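You operate a simulated robot arm through the tools that you are given. There is no shell and no other tool.

You run a simulated robot arm. Do the job below in one go: nothing can be reset, and whatever is moved stays where it is left.

TASK
Check the blue gauge at 4 bar on the gauge checker and sort it: OK or REDO.
Fine: plug it into the test port, TEST lever fully open and left so, wind the black knob till the square gauge shows 4, wind right back, then stand it on OK if the two read the same, else on REDO; leave the other gauges alone.

It is judged by the outcome, as a careful person would: the job done as asked, and still so three seconds after it is handed in. It fails if anything else is knocked over, pushed out of place, dropped, spilled or broken.

THE ROBOT
A 7-joint arm with a two-finger parallel gripper, fixed in place. Base frame: the origin is on the floor under the middle of its stand, x ahead of it, y to its left, z up; the work surface is at about z = 85.4. Readings come in cm, rad, newtons and seconds.
With the tool pointing down near the work surface it reaches from about 24 to 68 cm from the base axis. Its first joint turns from -1.152 to 1.152 rad. Payload 2.4 kg.
The tool frame sits at the grasp point between the pads (the TCP): z along the fingers, y along the line on which they close. The tips reach 3 cm beyond it. The gripper opens to 9.4 cm. The fingers are 2.8 cm wide and 1 cm thick; the gripper's body (5 by 9.6 cm) begins 5.5 cm behind the TCP.
Orientation is told as [roll, pitch, yaw] about the base's x, y, z axes, in that order, counted from this pose: with the fingers straight down and closing along the base's y, the tool's x points along the base's -x, its y along +y and its z along -z.

THE INTERFACE
- The arm moves only by the tool move_arm. Its argument "steps" is text: rows parted by semicolons, each of 6 numbers parted by spaces: the shift along the tool's x, y, z in cm, then the turn, a rotation vector about the tool's x, y, z in rad. In form: tx ty tz rx ry rz; .... A call has 1 to 20 rows; each row is the pose to reach, as a shift and turn from the pose commanded when the call began, along the tool's axes at that moment. "fingers" is the gripper command, from -1 (shut) to 1 (fully open), values between in proportion, set as the call begins (left out, the last holds). Each row takes 0.2 s and may step no farther than 5 cm and 0.15 rad from the row before; otherwise, or with a gripper value out of range, the whole call is refused. A pose out of reach is approached as far as the arm can. The call stops where the force on the tool passes 40 N (or 10 N more than at its start, if that is more) or the arm is blocked; 0.2 s more then pass. Each finger travels about 15.3 cm/s and halts on what it meets, pressing with about 25 N; the grip force reading is that of the motor and also rises with nothing between the fingers. The clock runs only during rows and for 0.2 s after the last one: add rows that repeat a pose to give the fingers time. It gives the time, the measured TCP pose, the force on the tool (base axes), the opening and the grip force at its end, in the units of the frame above (readings bear some noise), with the torque about the TCP (base axes, N m) and any sound that the robot's microphone picked up, and new pictures: "views" is both (left out), scene, wrist or none.
- Cameras (640 x 400 px; columns grow to the right, rows downward): "scene" is fixed at [4.76, 48.79, 144.51]; the picture's right is [-0.58, -0.82, 0.00], its down [-0.54, 0.38, -0.75] and it looks along [0.61, -0.43, -0.67] (base axes); focal length 240 px, centre (320, 200). "wrist" rides on the gripper at [7.6, 1.4, -10.2] in the tool frame; the picture's right is [-0.18, 0.98, 0.00], its down [-0.75, -0.14, -0.64] and it looks along [-0.63, -0.12, 0.77] (tool axes); focal length 243 px, centre (320, 200). There is no depth. A picture from a camera that has moved, and an enlarged one, comes with that camera's place and axes in the base frame and with its lens. The place of the scene camera against the robot may be out by one fixed shift of up to 1.8 cm in any direction.
- zoom(camera, box): a new picture of the part [left, top, right, bottom] of that camera's present view, enlarged. It takes no simulated time.
- close_job(): hands the job in; it is judged then, once.

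Nothing tells you positions but the pictures and the camera data. Unless the task says otherwise, let go and move clear before handing in.

The tools are called after ">>>" as name(argument=value, ...) on one line, values as JSON. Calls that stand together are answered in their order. move_arm: Moves the arm, as the interface text tells. Its arguments: {"type":"object","properties":{"steps":{"type":"string"},"fingers":{"type":"number"},"views":{"type":"string","enum":["both","scene","wrist","none"]}},"required":["steps"]} The other tools are called the same way: zoom (camera, box) takes an enlarged picture of a part of a camera's view; close_job () hands the job in.

At the start:

```text
clock: 0.0
position: [42.68, 15.62, 124.5]
orientation: [-0.001, -0.001, 0.002]
contact_force: [-0.4, -0.4, 0.4]
moment: [0.0, 0.04, 0.02]
opening: 9.41
finger_force: 0.1
```

scene: 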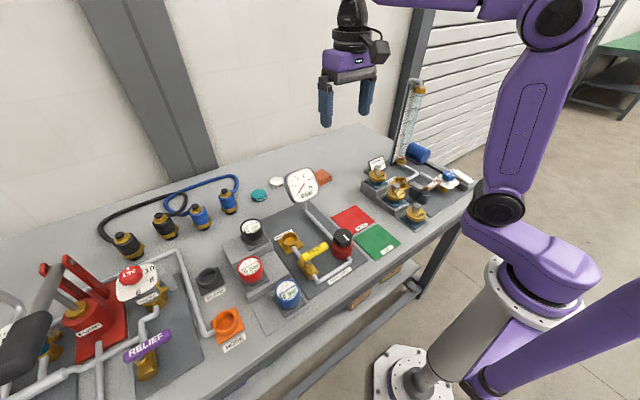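
wrist: 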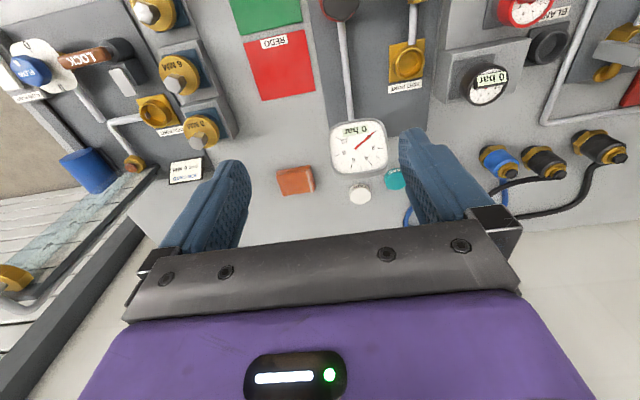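

I see a bench with a gauge checker in the middle: three round gauges (black, red, blue), a brass test port, a yellow lever, a black knob on red, a square gauge, and red/green pads. First I'll zoom in to locate each part.

>>> zoom(camera="scene", box=[200, 160, 420, 320])

>>> zoom(camera="wrist", box=[220, 0, 580, 225])

>>> zoom(camera="scene", box=[230, 215, 370, 315])

```text
2.50 times, centred on (310, 240) of scene
camera zoom: at [4.76, 48.79, 144.51], right [-0.58, -0.82, 0.0], down [-0.54, 0.38, -0.75], along [0.61, -0.43, -0.67], focal length 600 px, centre (345, 100)
```

zoom: 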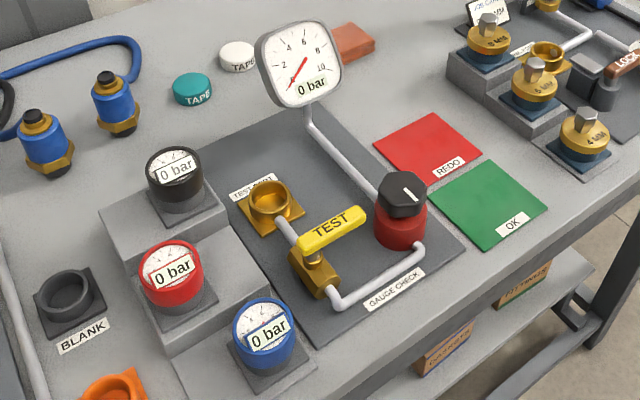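

```text
1.78 times, centred on (400, 112) of wrist
camera zoom: at [35.1, 17.07, 134.71], right [0.18, 0.98, 0.0], down [0.75, -0.14, 0.64], along [0.63, -0.12, -0.77], focal length 431 px, centre (178, 356)
```

zoom: 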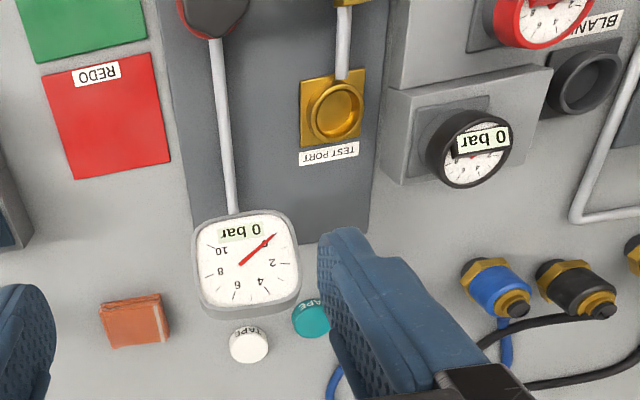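

```text
4.00 times, centred on (300, 265) of scene
camera zoom: at [4.76, 48.79, 144.51], right [-0.58, -0.82, 0.0], down [-0.54, 0.38, -0.75], along [0.61, -0.43, -0.67], focal length 960 px, centre (400, -60)
```

zoom: 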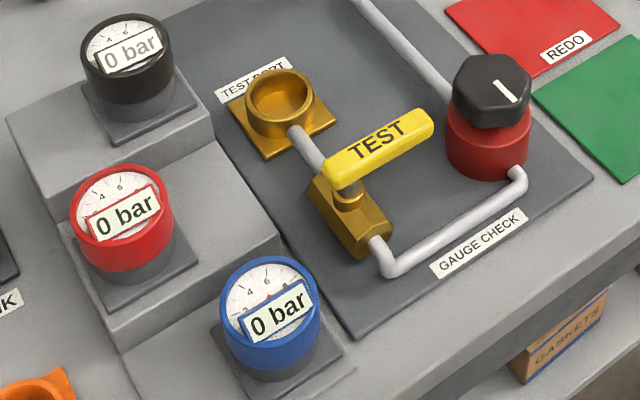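

The blue gauge is on the lowest step nearest the robot, and the test port, lever and knob are just to its right. I'll move the wrist camera over that area to locate them more accurately.

>>> move_arm(steps="2.2 3.4 0 0 0 0; 4.4 6.8 0 0 0 0; 6.6 10.2 0 0 0 0; 8.8 13.6 0 0 0 0; 11 17 0 0 0 0; 11 17 0 0 0 0", fingers=1)

```text
clock: 1.4
position: [31.46, 32.61, 124.28]
orientation: [0.0, 0.001, 0.0]
contact_force: [-0.4, 0.0, 0.5]
moment: [0.02, 0.0, 0.0]
opening: 9.42
finger_force: 0.0
camera wrist: at [23.94, 34.03, 134.64], right [0.18, 0.98, 0.0], down [0.75, -0.14, 0.64], along [0.63, -0.12, -0.77], focal length 243 px, centre (320, 200)
```

scene: 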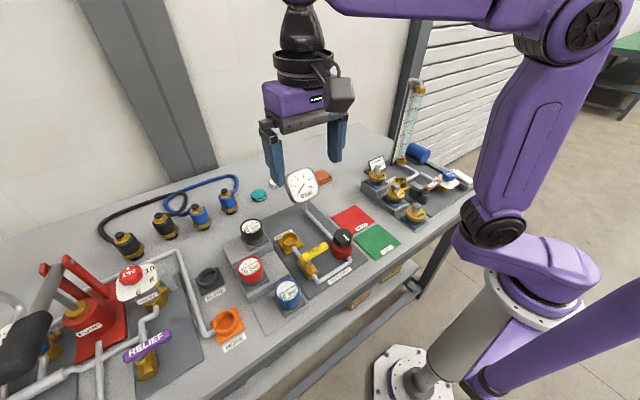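
wrist: 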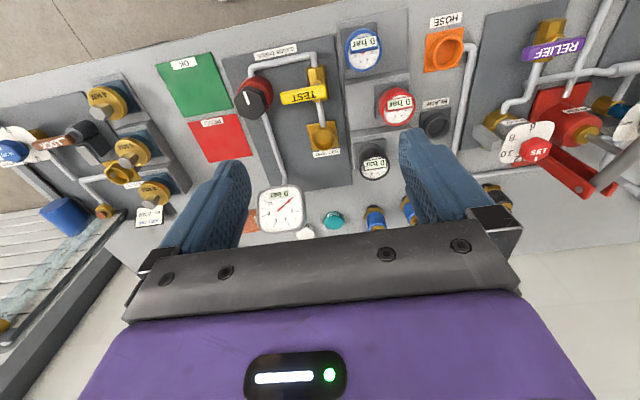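

Now the whole checker is in the wrist view. I'll zoom in to measure positions.

>>> zoom(camera="wrist", box=[220, 20, 420, 145])

>>> zoom(camera="wrist", box=[140, 40, 340, 165])

>>> zoom(camera="wrist", box=[230, 120, 420, 240])

```text
3.20 times, centred on (320, 82) of wrist
camera zoom: at [23.94, 34.03, 134.64], right [0.18, 0.98, 0.0], down [0.75, -0.14, 0.64], along [0.63, -0.12, -0.77], focal length 776 px, centre (320, 576)
```

zoom: 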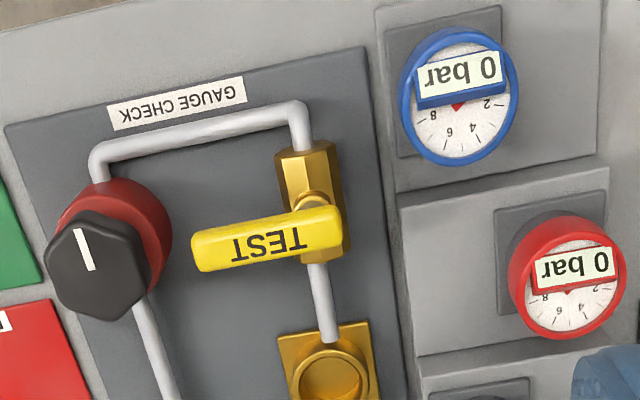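

```text
3.20 times, centred on (240, 102) of wrist
camera zoom: at [23.94, 34.03, 134.64], right [0.18, 0.98, 0.0], down [0.75, -0.14, 0.64], along [0.63, -0.12, -0.77], focal length 776 px, centre (576, 512)
```

zoom: 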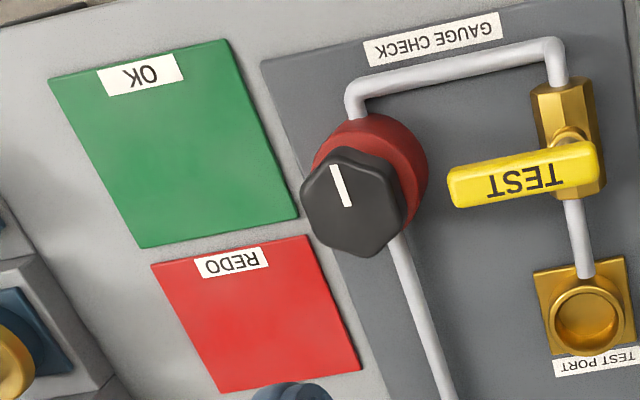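

```text
3.33 times, centred on (325, 180) of wrist
camera zoom: at [23.94, 34.03, 134.64], right [0.18, 0.98, 0.0], down [0.75, -0.14, 0.64], along [0.63, -0.12, -0.77], focal length 809 px, centre (303, 267)
```

zoom: 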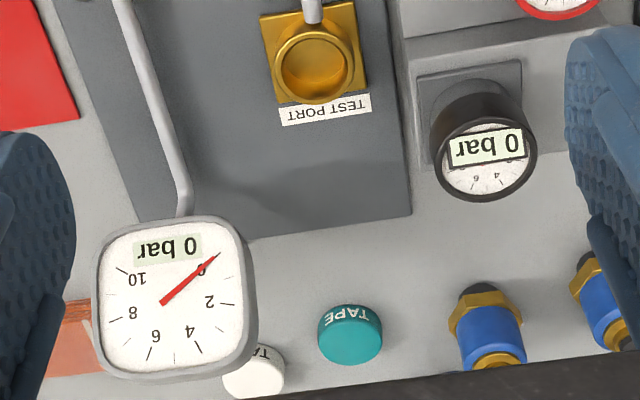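

The test port comes out at about (46, 30.5) and the blue gauge at about (31, 39). I'll lower over the blue gauge for a closer, second-angle view.

>>> move_arm(steps="0.1 1.7 3.5 0 0 0; 0.2 3.4 7 0 0 0; 0.3 5.1 10.5 0 0 0; 0.4 6.8 14 0 0 0; 0.4 6.8 14 0 0 0", fingers=1)

```text
clock: 2.6
position: [31.2, 39.6, 110.3]
orientation: [0.001, -0.001, 0.001]
contact_force: [0.0, 0.2, 0.0]
moment: [-0.01, 0.01, -0.02]
opening: 9.39
finger_force: 0.1
camera wrist: at [23.63, 41.01, 120.66], right [0.18, 0.98, 0.0], down [0.75, -0.14, 0.64], along [0.63, -0.12, -0.77], focal length 243 px, centre (320, 200)
```

scene: 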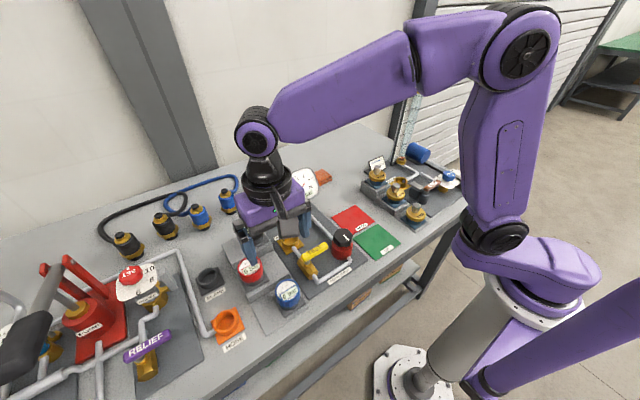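
wrist: 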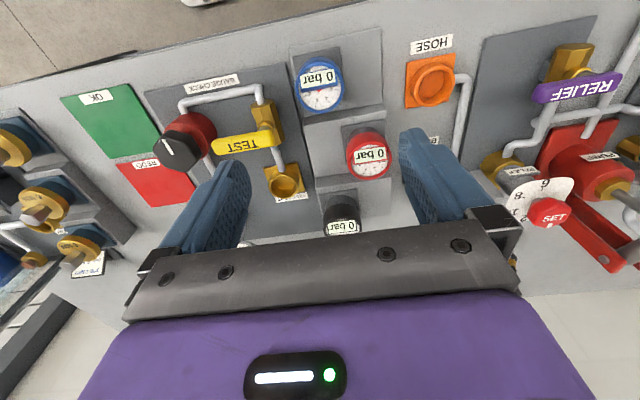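

>>> zoom(camera="wrist", box=[260, 20, 420, 120])

>>> zoom(camera="wrist", box=[140, 70, 320, 210])

>>> zoom(camera="scene", box=[230, 240, 350, 320])

```text
4.00 times, centred on (340, 70) of wrist
camera zoom: at [23.63, 41.01, 120.66], right [0.18, 0.98, 0.0], down [0.75, -0.14, 0.64], along [0.63, -0.12, -0.77], focal length 970 px, centre (240, 720)
```

zoom: 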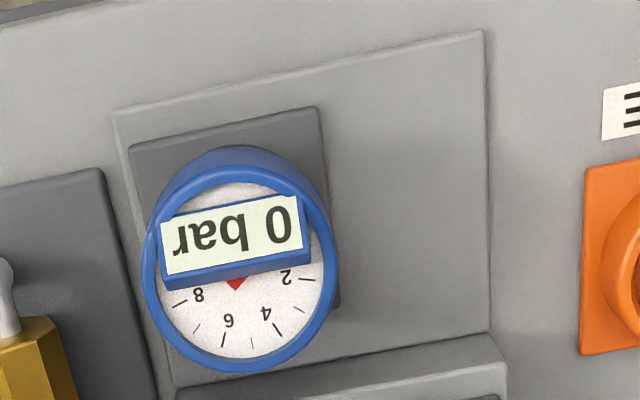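

```text
2.86 times, centred on (230, 140) of wrist
camera zoom: at [23.63, 41.01, 120.66], right [0.18, 0.98, 0.0], down [0.75, -0.14, 0.64], along [0.63, -0.12, -0.77], focal length 693 px, centre (577, 371)
```

zoom: 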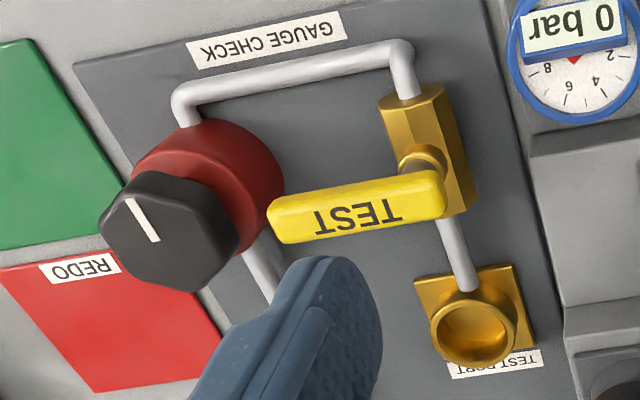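

```text
5.00 times, centred on (290, 280) of scene
camera zoom: at [4.76, 48.79, 144.51], right [-0.58, -0.82, 0.0], down [-0.54, 0.38, -0.75], along [0.61, -0.43, -0.67], focal length 1200 px, centre (470, -200)
```

zoom: 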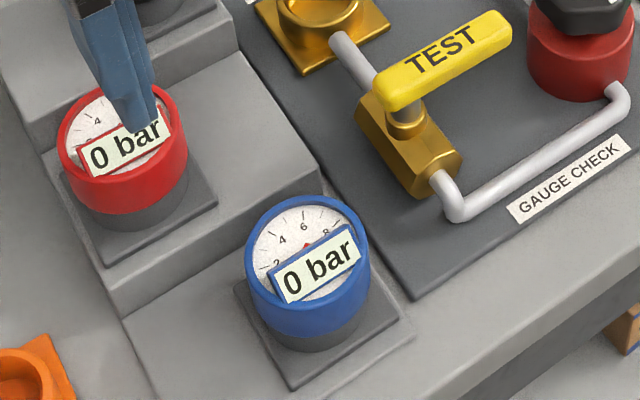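

The blue gauge's rim is centred at about (31.4, 39.6), z about 91, and it is about 5.6 cm across. I'll come down above it with the fingers open and check the alignment.

>>> move_arm(steps="-0.1 0 4.5 0 0 0; -0.2 0 9 0 0 0; -0.2 0 12.5 0 0 0; -0.2 0 12.5 0 0 0", fingers=1)

```text
clock: 3.6
position: [31.58, 39.6, 98.01]
orientation: [-0.001, 0.0, -0.002]
contact_force: [-0.5, 0.7, -0.9]
moment: [0.0, 0.03, 0.01]
opening: 9.38
finger_force: 0.0
camera wrist: at [23.89, 41.0, 108.16], right [0.18, 0.98, 0.0], down [0.75, -0.14, 0.64], along [0.63, -0.12, -0.77], focal length 243 px, centre (320, 200)
```

scene: 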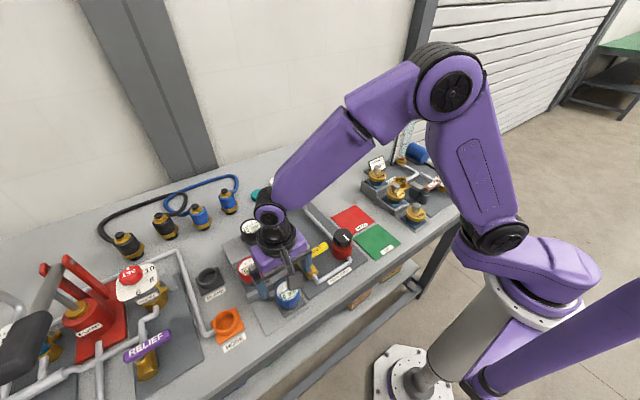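
wrist: 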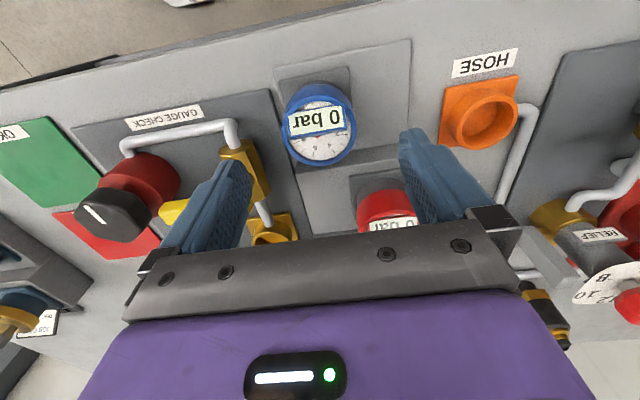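

>>> zoom(camera="wrist", box=[220, 50, 420, 175])

>>> zoom(camera="scene", box=[220, 220, 360, 320])

```text
3.20 times, centred on (320, 112) of wrist
camera zoom: at [23.89, 41.0, 108.16], right [0.18, 0.98, 0.0], down [0.75, -0.14, 0.64], along [0.63, -0.12, -0.77], focal length 776 px, centre (320, 480)
```

zoom: 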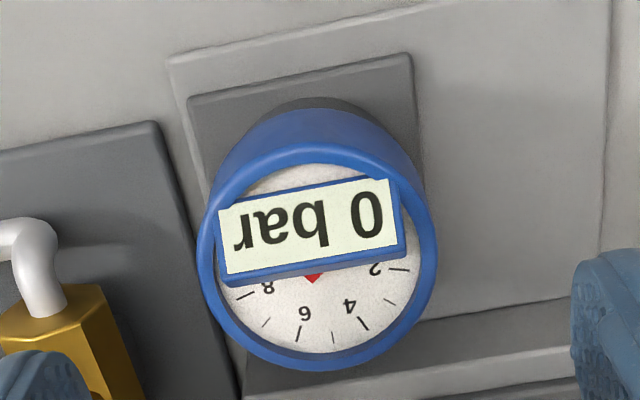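

```text
4.00 times, centred on (290, 270) of scene
camera zoom: at [4.76, 48.79, 144.51], right [-0.58, -0.82, 0.0], down [-0.54, 0.38, -0.75], along [0.61, -0.43, -0.67], focal length 960 px, centre (440, -80)
```

zoom: 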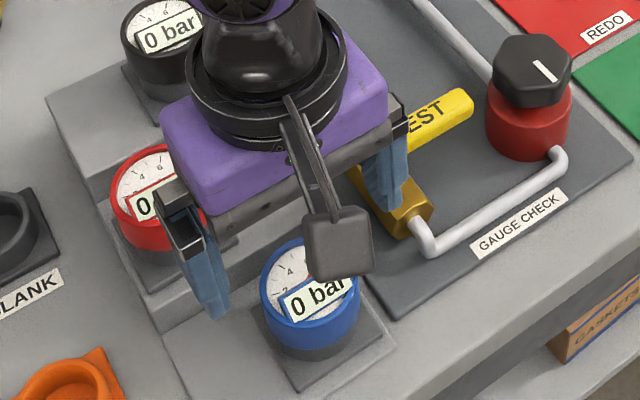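

The gauge centre is at about (31.5, 39.55) and I'm aligned over it. I'll narrow the opening slightly so the right finger clears the valve, then descend to grip height.

>>> move_arm(steps="0.05 -0.05 0 0 0 0; 0.05 -0.05 3 0 0 0; 0.05 -0.05 5.5 0 0 0; 0.05 -0.05 7 0 0 0; 0.05 -0.05 8.1 0 0 0; 0.05 -0.05 8.1 0 0 0", fingers=0.62)

```text
clock: 5.0
position: [31.31, 39.43, 89.79]
orientation: [0.0, -0.002, -0.001]
contact_force: [0.7, 0.4, 0.5]
moment: [0.01, 0.0, 0.0]
opening: 7.59
finger_force: 0.1
camera wrist: at [23.74, 40.88, 100.14], right [0.18, 0.98, 0.0], down [0.75, -0.14, 0.64], along [0.63, -0.12, -0.77], focal length 243 px, centre (320, 200)
```

scene: 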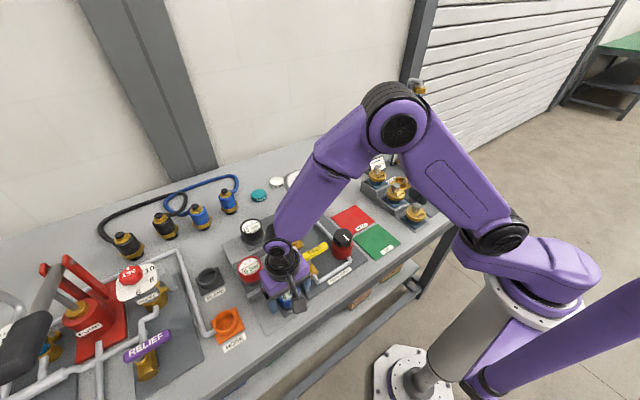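
wrist: 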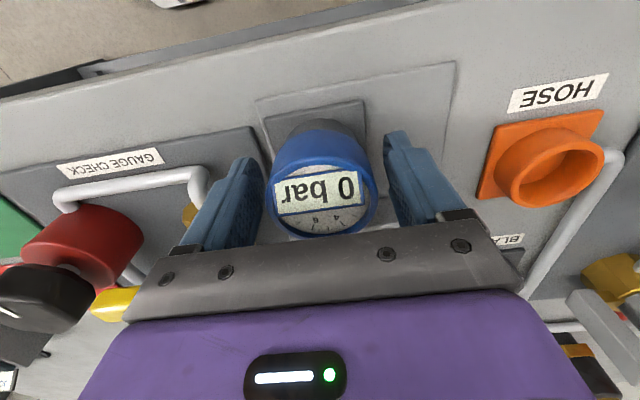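

The gauge sits between the fingers. Closing the grip now.

>>> move_arm(steps="0 0 0 0 0 0; 0 0 0 0 0 0; 0 0 0 0 0 0", fingers=-1)

>>> zoom(camera="wrist", box=[220, 80, 460, 240])

```text
clock: 5.8
position: [31.4, 39.49, 89.88]
orientation: [0.001, 0.0, 0.0]
contact_force: [-0.1, 0.0, -0.5]
moment: [0.02, -0.01, -0.01]
opening: 5.77
finger_force: 24.5
camera wrist: at [23.74, 40.87, 100.15], right [0.18, 0.98, 0.0], down [0.75, -0.14, 0.64], along [0.63, -0.12, -0.77], focal length 243 px, centre (320, 200)
```

scene: 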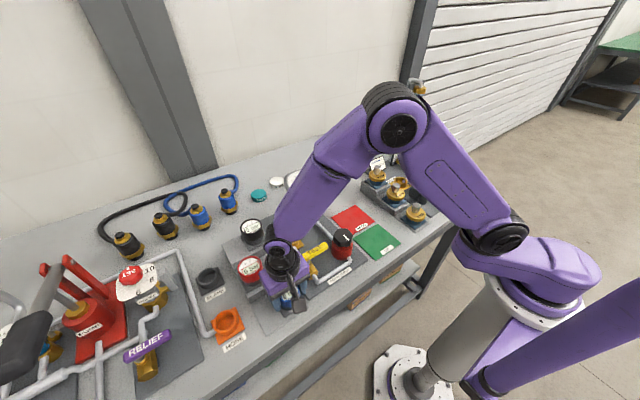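
wrist: 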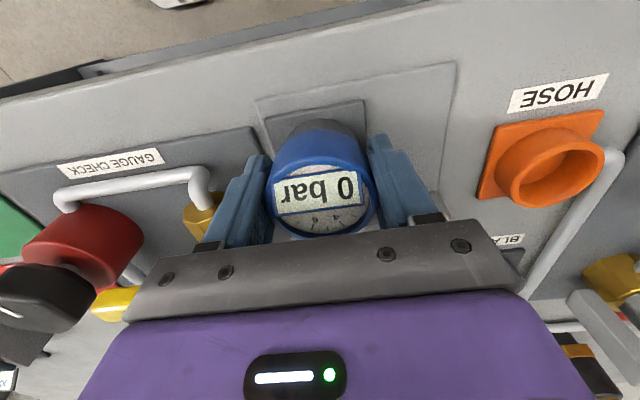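

```text
2.50 times, centred on (340, 160) of wrist
camera zoom: at [23.74, 40.87, 100.15], right [0.18, 0.98, 0.0], down [0.75, -0.14, 0.64], along [0.63, -0.12, -0.77], focal length 606 px, centre (270, 300)
```

zoom: 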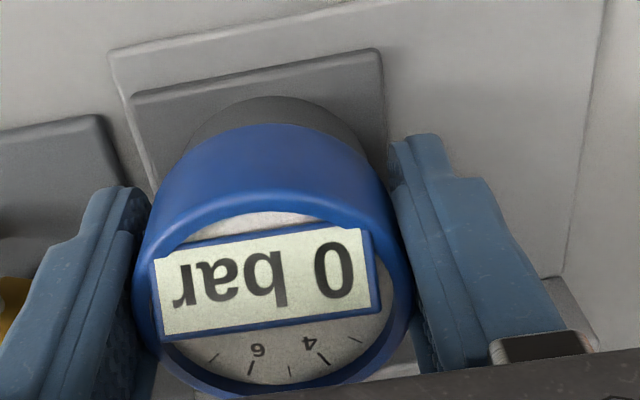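

The gauge is gripped (5.8 cm wide). Lifting it straight up.

>>> move_arm(steps="0 0 -1 0 0 0; 0 0 -2.5 0 0 0; 0 0 -5 0 0 0; 0 0 -8 0 0 0; 0 0 -11 0 0 0; 0 0 -11 0 0 0")

>>> zoom(camera="scene", box=[220, 200, 360, 320])

>>> zoom(camera="wrist", box=[160, 40, 460, 240])

```text
clock: 7.2
position: [31.43, 39.44, 100.77]
orientation: [0.001, 0.0, -0.001]
contact_force: [-0.6, 0.1, -1.2]
moment: [-0.02, 0.02, 0.04]
opening: 5.77
finger_force: 24.8
camera wrist: at [23.84, 40.84, 111.11], right [0.18, 0.98, 0.0], down [0.75, -0.14, 0.64], along [0.63, -0.12, -0.77], focal length 243 px, centre (320, 200)
```

scene: 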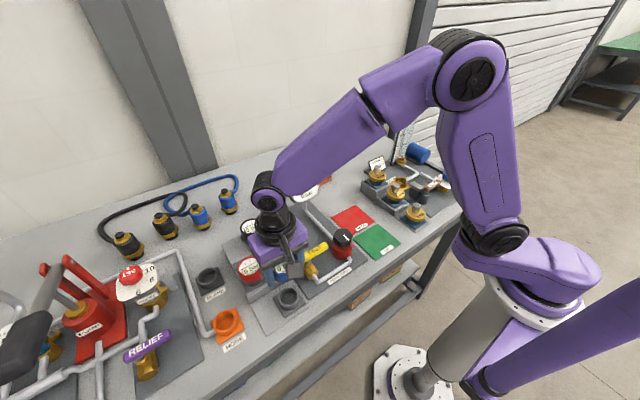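
wrist: 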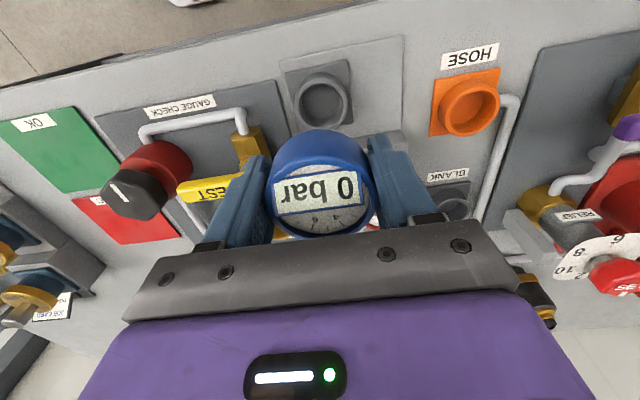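

```text
3.33 times, centred on (290, 260) of scene
camera zoom: at [4.76, 48.79, 144.51], right [-0.58, -0.82, 0.0], down [-0.54, 0.38, -0.75], along [0.61, -0.43, -0.67], focal length 800 px, centre (420, 0)
```

zoom: 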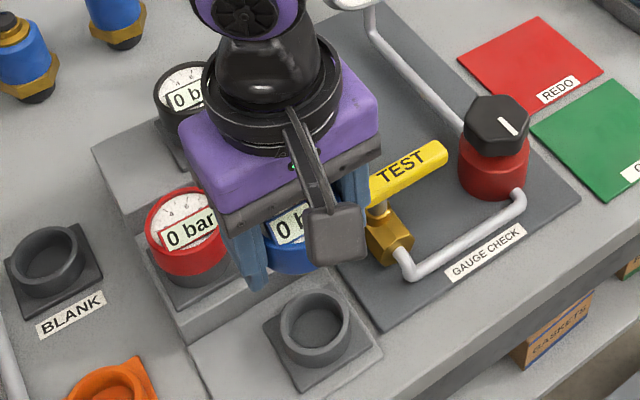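

```text
2.00 times, centred on (310, 140) of wrist
camera zoom: at [23.84, 40.84, 111.11], right [0.18, 0.98, 0.0], down [0.75, -0.14, 0.64], along [0.63, -0.12, -0.77], focal length 485 px, centre (340, 320)
```

zoom: 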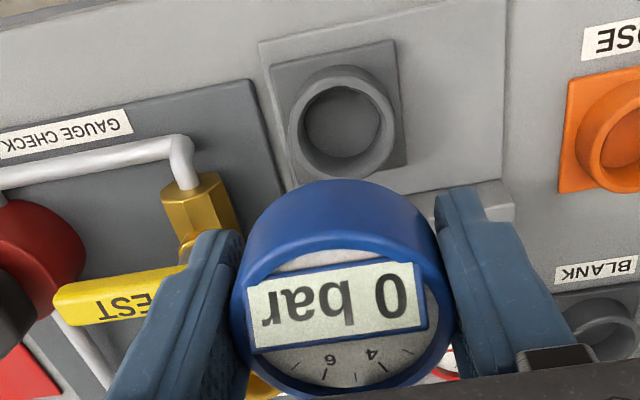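

The gauge is out and its holder cup is empty. I'll carry the gauge over the test port at the same height, so I can compare where the port appears with where the holder appears now.

>>> move_arm(steps="-2 -1.2 -1 0 0 0; -5 -3 -1 0 0 0; -8.5 -5.1 -1 0 0 0; -12 -7.2 -1 0 0 0; -14.77 -8.95 0 0 0 0; -14.77 -8.95 0 0 0 0; -14.77 -8.95 0 0 0 0")

>>> zoom(camera="wrist", box=[160, 40, 460, 240])

>>> zoom(camera="scene", box=[220, 160, 400, 320])

```text
clock: 8.8
position: [46.18, 30.7, 100.74]
orientation: [0.0, 0.001, 0.002]
contact_force: [0.0, -1.0, -1.5]
moment: [-0.01, -0.01, 0.01]
opening: 5.73
finger_force: 25.0
camera wrist: at [38.59, 31.95, 111.03], right [0.18, 0.98, 0.0], down [0.75, -0.14, 0.64], along [0.63, -0.12, -0.77], focal length 243 px, centre (320, 200)
```

scene: 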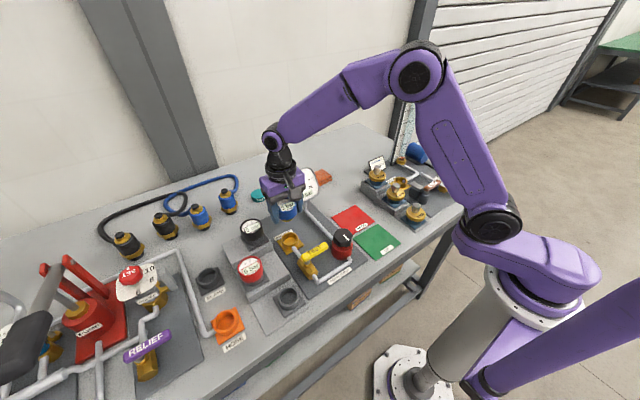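
wrist: 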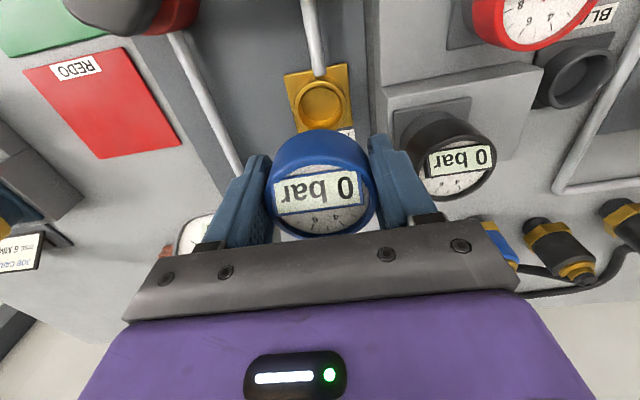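

```text
2.00 times, centred on (310, 140) of wrist
camera zoom: at [38.59, 31.95, 111.03], right [0.18, 0.98, 0.0], down [0.75, -0.14, 0.64], along [0.63, -0.12, -0.77], focal length 485 px, centre (340, 320)
```

zoom: 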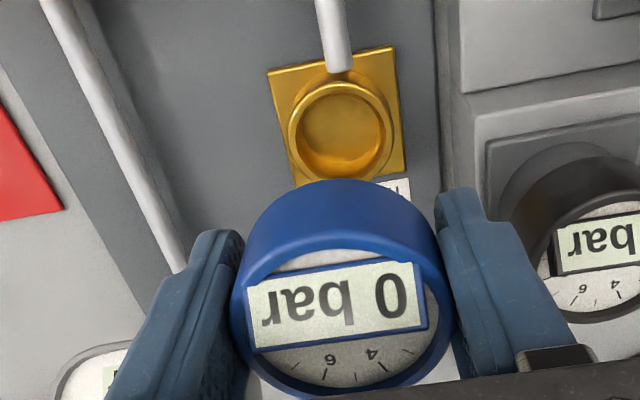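

```text
2.50 times, centred on (310, 240) of scene
camera zoom: at [4.76, 48.79, 144.51], right [-0.58, -0.82, 0.0], down [-0.54, 0.38, -0.75], along [0.61, -0.43, -0.67], focal length 600 px, centre (345, 100)
```

zoom: 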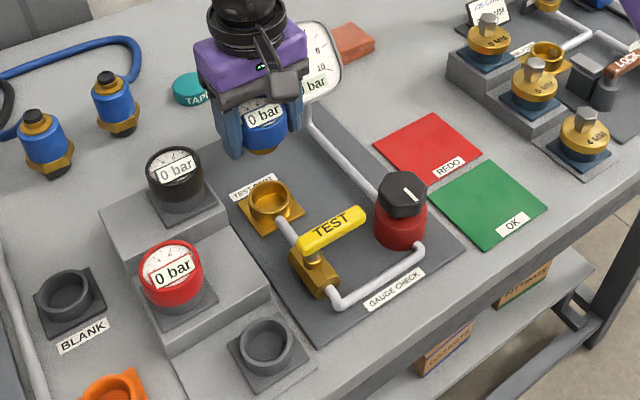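

>>> zoom(camera="wrist", box=[272, 55, 368, 140])

>>> zoom(camera="scene", box=[250, 170, 340, 260])

```text
4.71 times, centred on (320, 98) of wrist
camera zoom: at [38.59, 31.95, 111.03], right [0.18, 0.98, 0.0], down [0.75, -0.14, 0.64], along [0.63, -0.12, -0.77], focal length 1142 px, centre (320, 682)
```

zoom: 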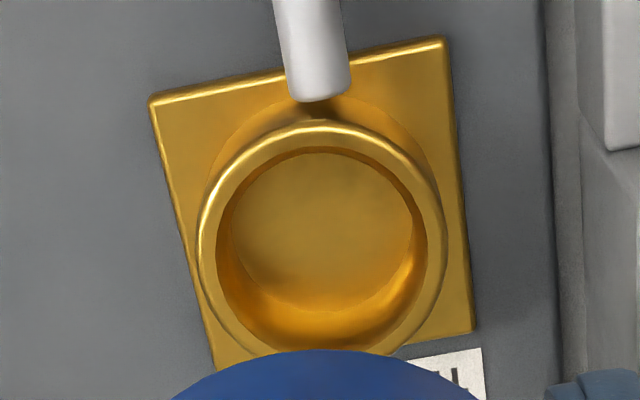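

```text
4.44 times, centred on (295, 215) of scene
camera zoom: at [4.76, 48.79, 144.51], right [-0.58, -0.82, 0.0], down [-0.54, 0.38, -0.75], along [0.61, -0.43, -0.67], focal length 1067 px, centre (431, 133)
```

zoom: 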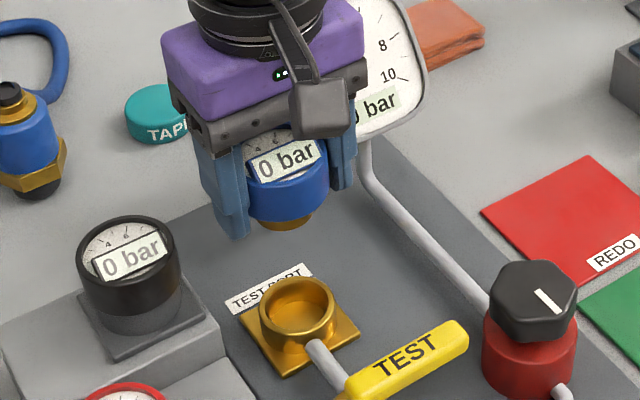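

The port appears almost exactly where the holder did, and the gauge has a brass spigot underneath. I'll shift slightly and lower to just above the port.

>>> move_arm(steps="-0.12 -0.08 0 0 0 0; -0.12 -0.08 3 0 0 0; -0.12 -0.08 6 0 0 0; -0.12 -0.08 8.3 0 0 0; -0.12 -0.08 8.3 0 0 0")

>>> zoom(camera="wrist", box=[240, 40, 420, 160])

>>> zoom(camera="scene", box=[250, 190, 340, 260])

```text
clock: 10.0
position: [46.36, 30.47, 92.46]
orientation: [0.0, -0.001, 0.0]
contact_force: [0.2, -0.6, -1.0]
moment: [0.04, -0.01, -0.01]
opening: 5.78
finger_force: 25.2
camera wrist: at [38.69, 31.78, 102.81], right [0.18, 0.98, 0.0], down [0.75, -0.14, 0.64], along [0.63, -0.12, -0.77], focal length 243 px, centre (320, 200)
```

scene: 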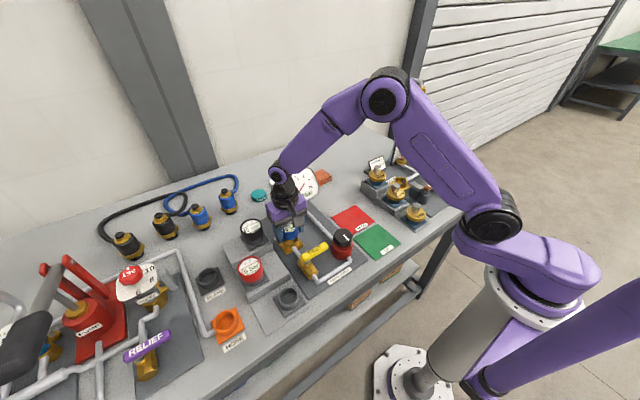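
wrist: 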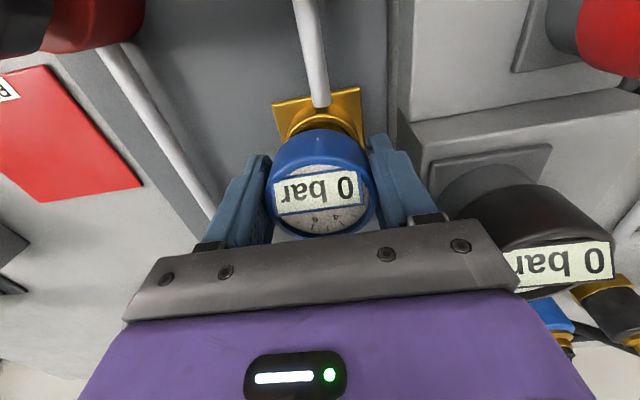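

```text
3.33 times, centred on (330, 100) of wrist
camera zoom: at [38.69, 31.78, 102.81], right [0.18, 0.98, 0.0], down [0.75, -0.14, 0.64], along [0.63, -0.12, -0.77], focal length 809 px, centre (287, 533)
```

zoom: 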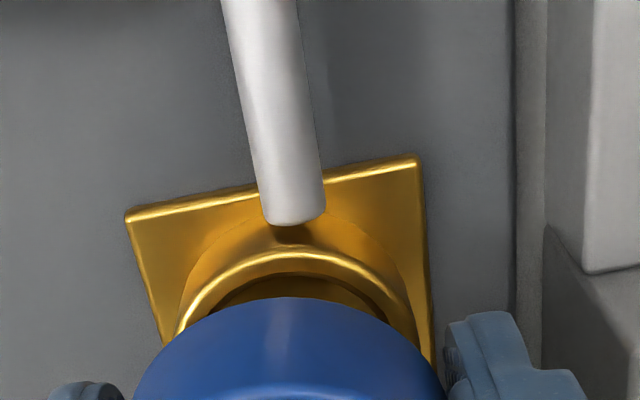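

```text
5.71 times, centred on (295, 225) of scene
camera zoom: at [4.76, 48.8, 144.51], right [-0.58, -0.82, 0.0], down [-0.54, 0.38, -0.75], along [0.61, -0.43, -0.67], focal length 1372 px, centre (463, 57)
```

zoom: 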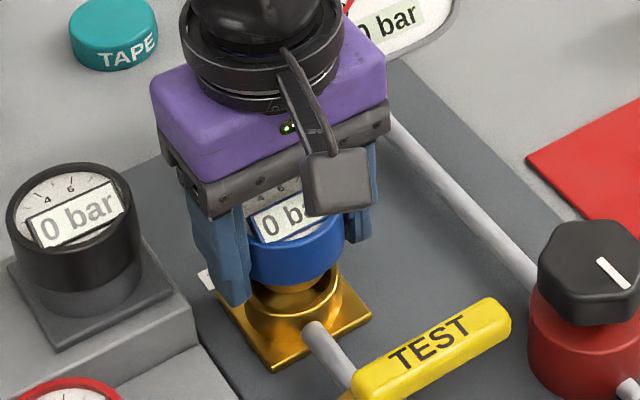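

The spigot is just above the port ring and well aligned. I'll make a tiny y correction and lower it in gently.

>>> move_arm(steps="0 0.08 0.4 0 0 0; 0 0.08 0.8 0 0 0; 0 0.08 1.2 0 0 0; 0 0.08 1.6 0 0 0; 0 0.08 1.9 0 0 0; 0 0.08 2.1 0 0 0; 0 0.08 2.3 0 0 0")

>>> zoom(camera="wrist", box=[240, 40, 420, 160])

>>> zoom(camera="scene", box=[250, 190, 340, 260])

```text
clock: 11.6
position: [46.27, 30.5, 90.24]
orientation: [0.001, 0.0, 0.002]
contact_force: [0.1, 1.6, -0.6]
moment: [0.08, -0.01, 0.01]
opening: 5.75
finger_force: 24.6
camera wrist: at [38.71, 31.86, 100.5], right [0.18, 0.98, 0.0], down [0.75, -0.14, 0.64], along [0.63, -0.12, -0.77], focal length 243 px, centre (320, 200)
```

scene: 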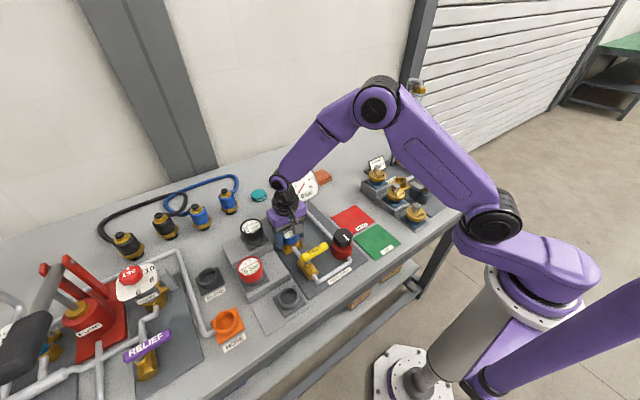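
wrist: 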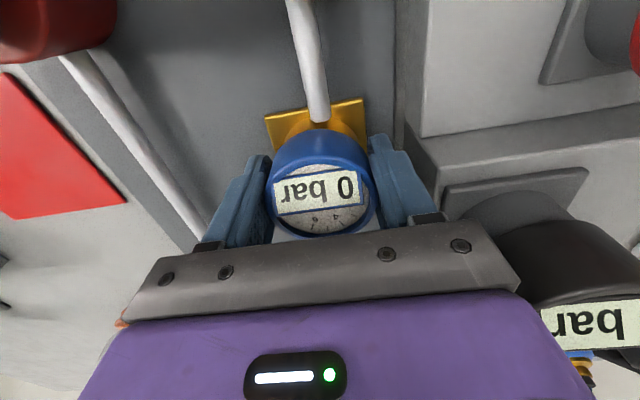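

```text
3.33 times, centred on (330, 100) of wrist
camera zoom: at [38.71, 31.86, 100.5], right [0.18, 0.98, 0.0], down [0.75, -0.14, 0.64], along [0.63, -0.12, -0.77], focal length 809 px, centre (287, 533)
```

zoom: 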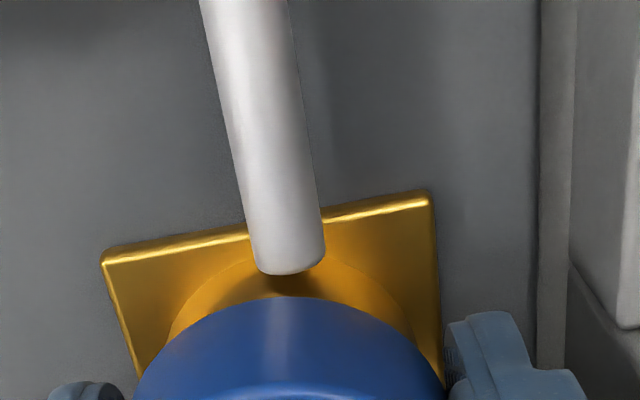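

```text
5.71 times, centred on (295, 225) of scene
camera zoom: at [4.76, 48.8, 144.51], right [-0.58, -0.82, 0.0], down [-0.54, 0.38, -0.75], along [0.61, -0.43, -0.67], focal length 1372 px, centre (463, 57)
```

zoom: 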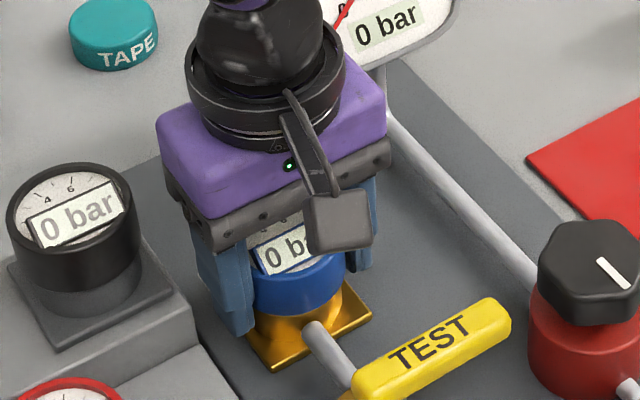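

The spigot has entered the port. I'll keep pressing down in small steps until it seats.

>>> move_arm(steps="0 0 0.1 0 0 0; 0 0 0.2 0 0 0; 0 0 0.3 0 0 0; 0 0 0.4 0 0 0; 0 0 0.5 0 0 0; 0 0 0.6 0 0 0; 0 0 0.7 0 0 0; 0 0 0.8 0 0 0")

>>> zoom(camera="scene", box=[250, 190, 340, 260])

```text
clock: 13.4
position: [46.44, 30.53, 89.59]
orientation: [0.004, -0.004, -0.001]
contact_force: [6.1, -3.7, 30.0]
moment: [-0.16, -0.31, 0.01]
opening: 5.72
finger_force: 25.3
camera wrist: at [38.83, 31.83, 99.83], right [0.18, 0.98, 0.0], down [0.75, -0.14, 0.64], along [0.63, -0.12, -0.76], focal length 243 px, centre (320, 200)
```

scene: 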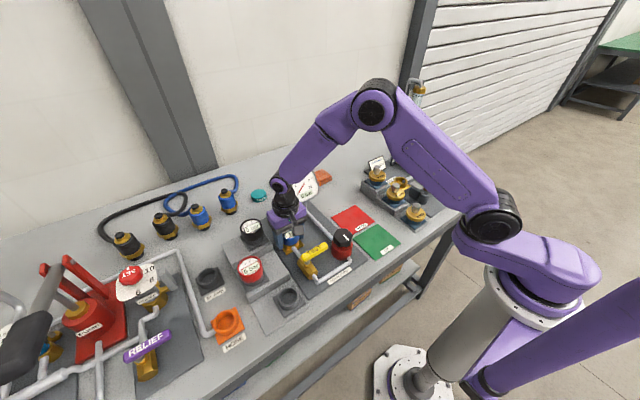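
wrist: 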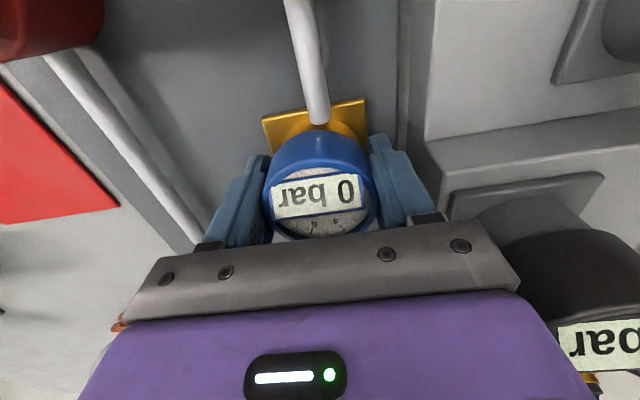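

```text
5.71 times, centred on (295, 225) of scene
camera zoom: at [4.73, 48.76, 144.53], right [-0.58, -0.82, 0.0], down [-0.54, 0.39, -0.75], along [0.61, -0.43, -0.67], focal length 1372 px, centre (463, 57)
```

zoom: 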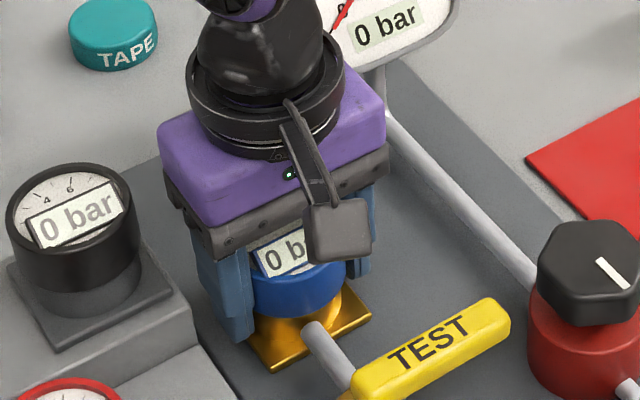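

The gauge has bottomed out, with about 30 N of upward reaction. I'll let go, opening just enough to avoid the black gauge, and then rise clear.

>>> move_arm(steps="0 0 -0.3 0 0 0; 0 0 -0.3 0 0 0; 0 0 -0.3 0 0 0; 0 0 -1.5 0 0 0; 0 0 -4 0 0 0; 0 0 -7 0 0 0; 0 0 -11 0 0 0; 0 0 -15 0 0 0; 0 0 -15 0 0 0", fingers=0.57)

>>> zoom(camera="scene", box=[250, 190, 370, 280])

>>> zoom(camera="wrist", box=[220, 20, 420, 145])

```text
clock: 15.4
position: [46.45, 30.29, 104.5]
orientation: [0.0, -0.001, 0.002]
contact_force: [0.2, -0.1, 0.0]
moment: [-0.02, -0.03, 0.03]
opening: 7.4
finger_force: 0.0
camera wrist: at [38.94, 31.84, 114.77], right [0.18, 0.98, 0.0], down [0.75, -0.14, 0.64], along [0.63, -0.12, -0.77], focal length 243 px, centre (320, 200)
```

scene: 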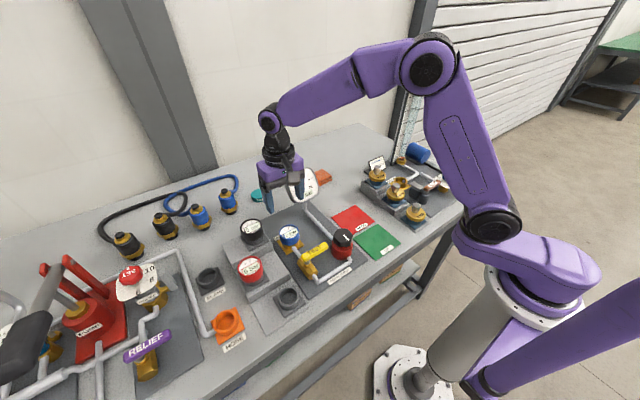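
wrist: 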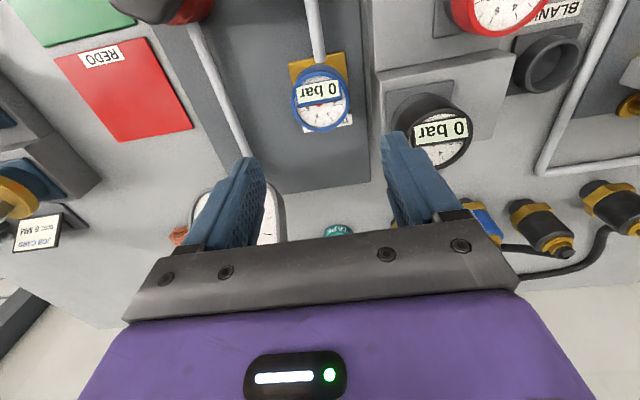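

```text
4.44 times, centred on (310, 235) of scene
camera zoom: at [4.76, 48.79, 144.51], right [-0.58, -0.82, 0.0], down [-0.54, 0.38, -0.75], along [0.61, -0.43, -0.67], focal length 1067 px, centre (364, 44)
```

zoom: 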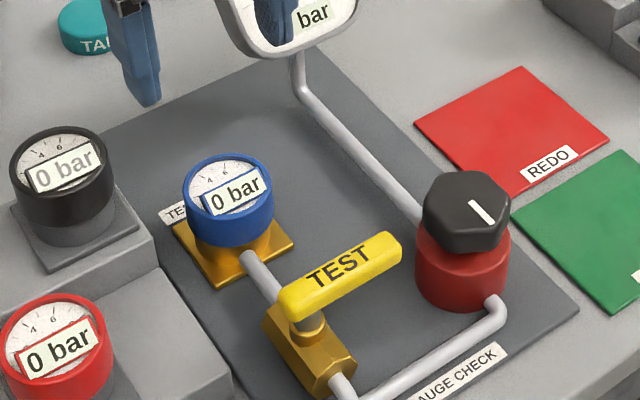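

```text
3.20 times, centred on (320, 82) of wrist
camera zoom: at [38.94, 31.84, 114.77], right [0.18, 0.98, 0.0], down [0.75, -0.14, 0.64], along [0.63, -0.12, -0.77], focal length 776 px, centre (320, 576)
```

zoom: 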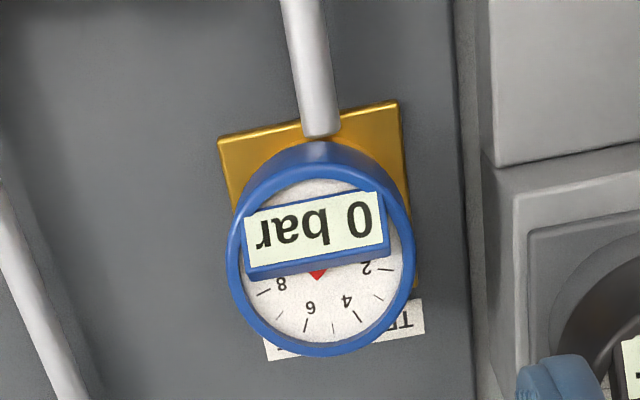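

The blue gauge is plugged into the port. Next is the TEST lever: it points towards -y, across the pipe, with its pivot near (35.6, 31.7) and its top at z about 93. I'll shut the fingers and move to its near side for a check view.

>>> move_arm(steps="3 -0.7 0 0 0 0; 7 -1.7 0 0 0 0; 11 -2.7 0 0 0 0; 14.9 -3.7 0 0 0 0; 14.9 -3.7 0 0 0 0", fingers=-1)

>>> zoom(camera="wrist", box=[200, 60, 440, 210])

>>> zoom(camera="scene", box=[250, 190, 370, 280])

```text
clock: 16.6
position: [31.32, 26.75, 104.54]
orientation: [0.0, 0.0, 0.0]
contact_force: [0.6, 0.0, 0.7]
moment: [-0.01, -0.03, -0.01]
opening: 0.01
finger_force: 24.8
camera wrist: at [23.87, 28.13, 114.76], right [0.18, 0.98, 0.0], down [0.75, -0.14, 0.64], along [0.63, -0.12, -0.77], focal length 243 px, centre (320, 200)
```

scene: 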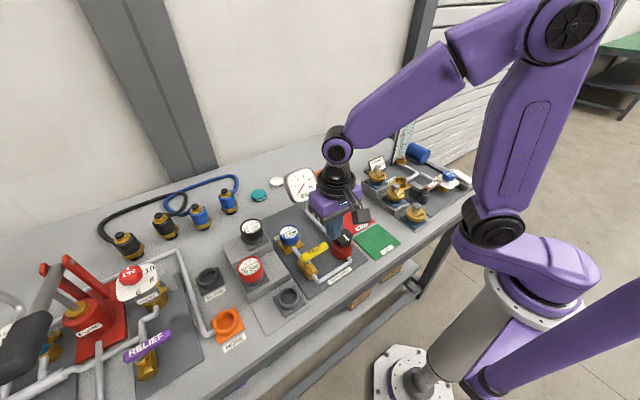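
wrist: 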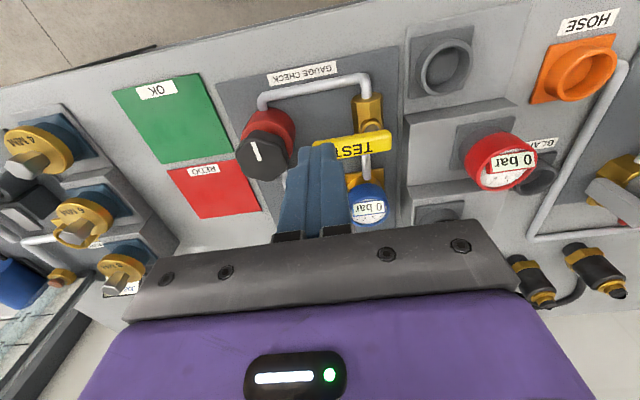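

```text
2.67 times, centred on (320, 135) of wrist
camera zoom: at [23.87, 28.13, 114.76], right [0.18, 0.98, 0.0], down [0.75, -0.14, 0.64], along [0.63, -0.12, -0.77], focal length 647 px, centre (320, 373)
```

zoom: 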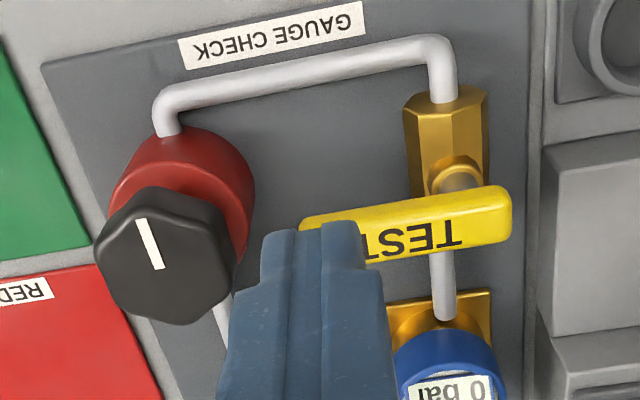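

```text
4.44 times, centred on (310, 235) of scene
camera zoom: at [4.75, 48.79, 144.51], right [-0.58, -0.82, 0.0], down [-0.54, 0.38, -0.75], along [0.61, -0.43, -0.67], focal length 1067 px, centre (364, 44)
```

zoom: 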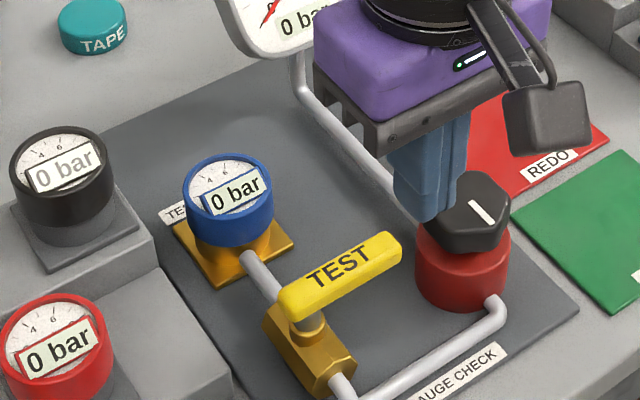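

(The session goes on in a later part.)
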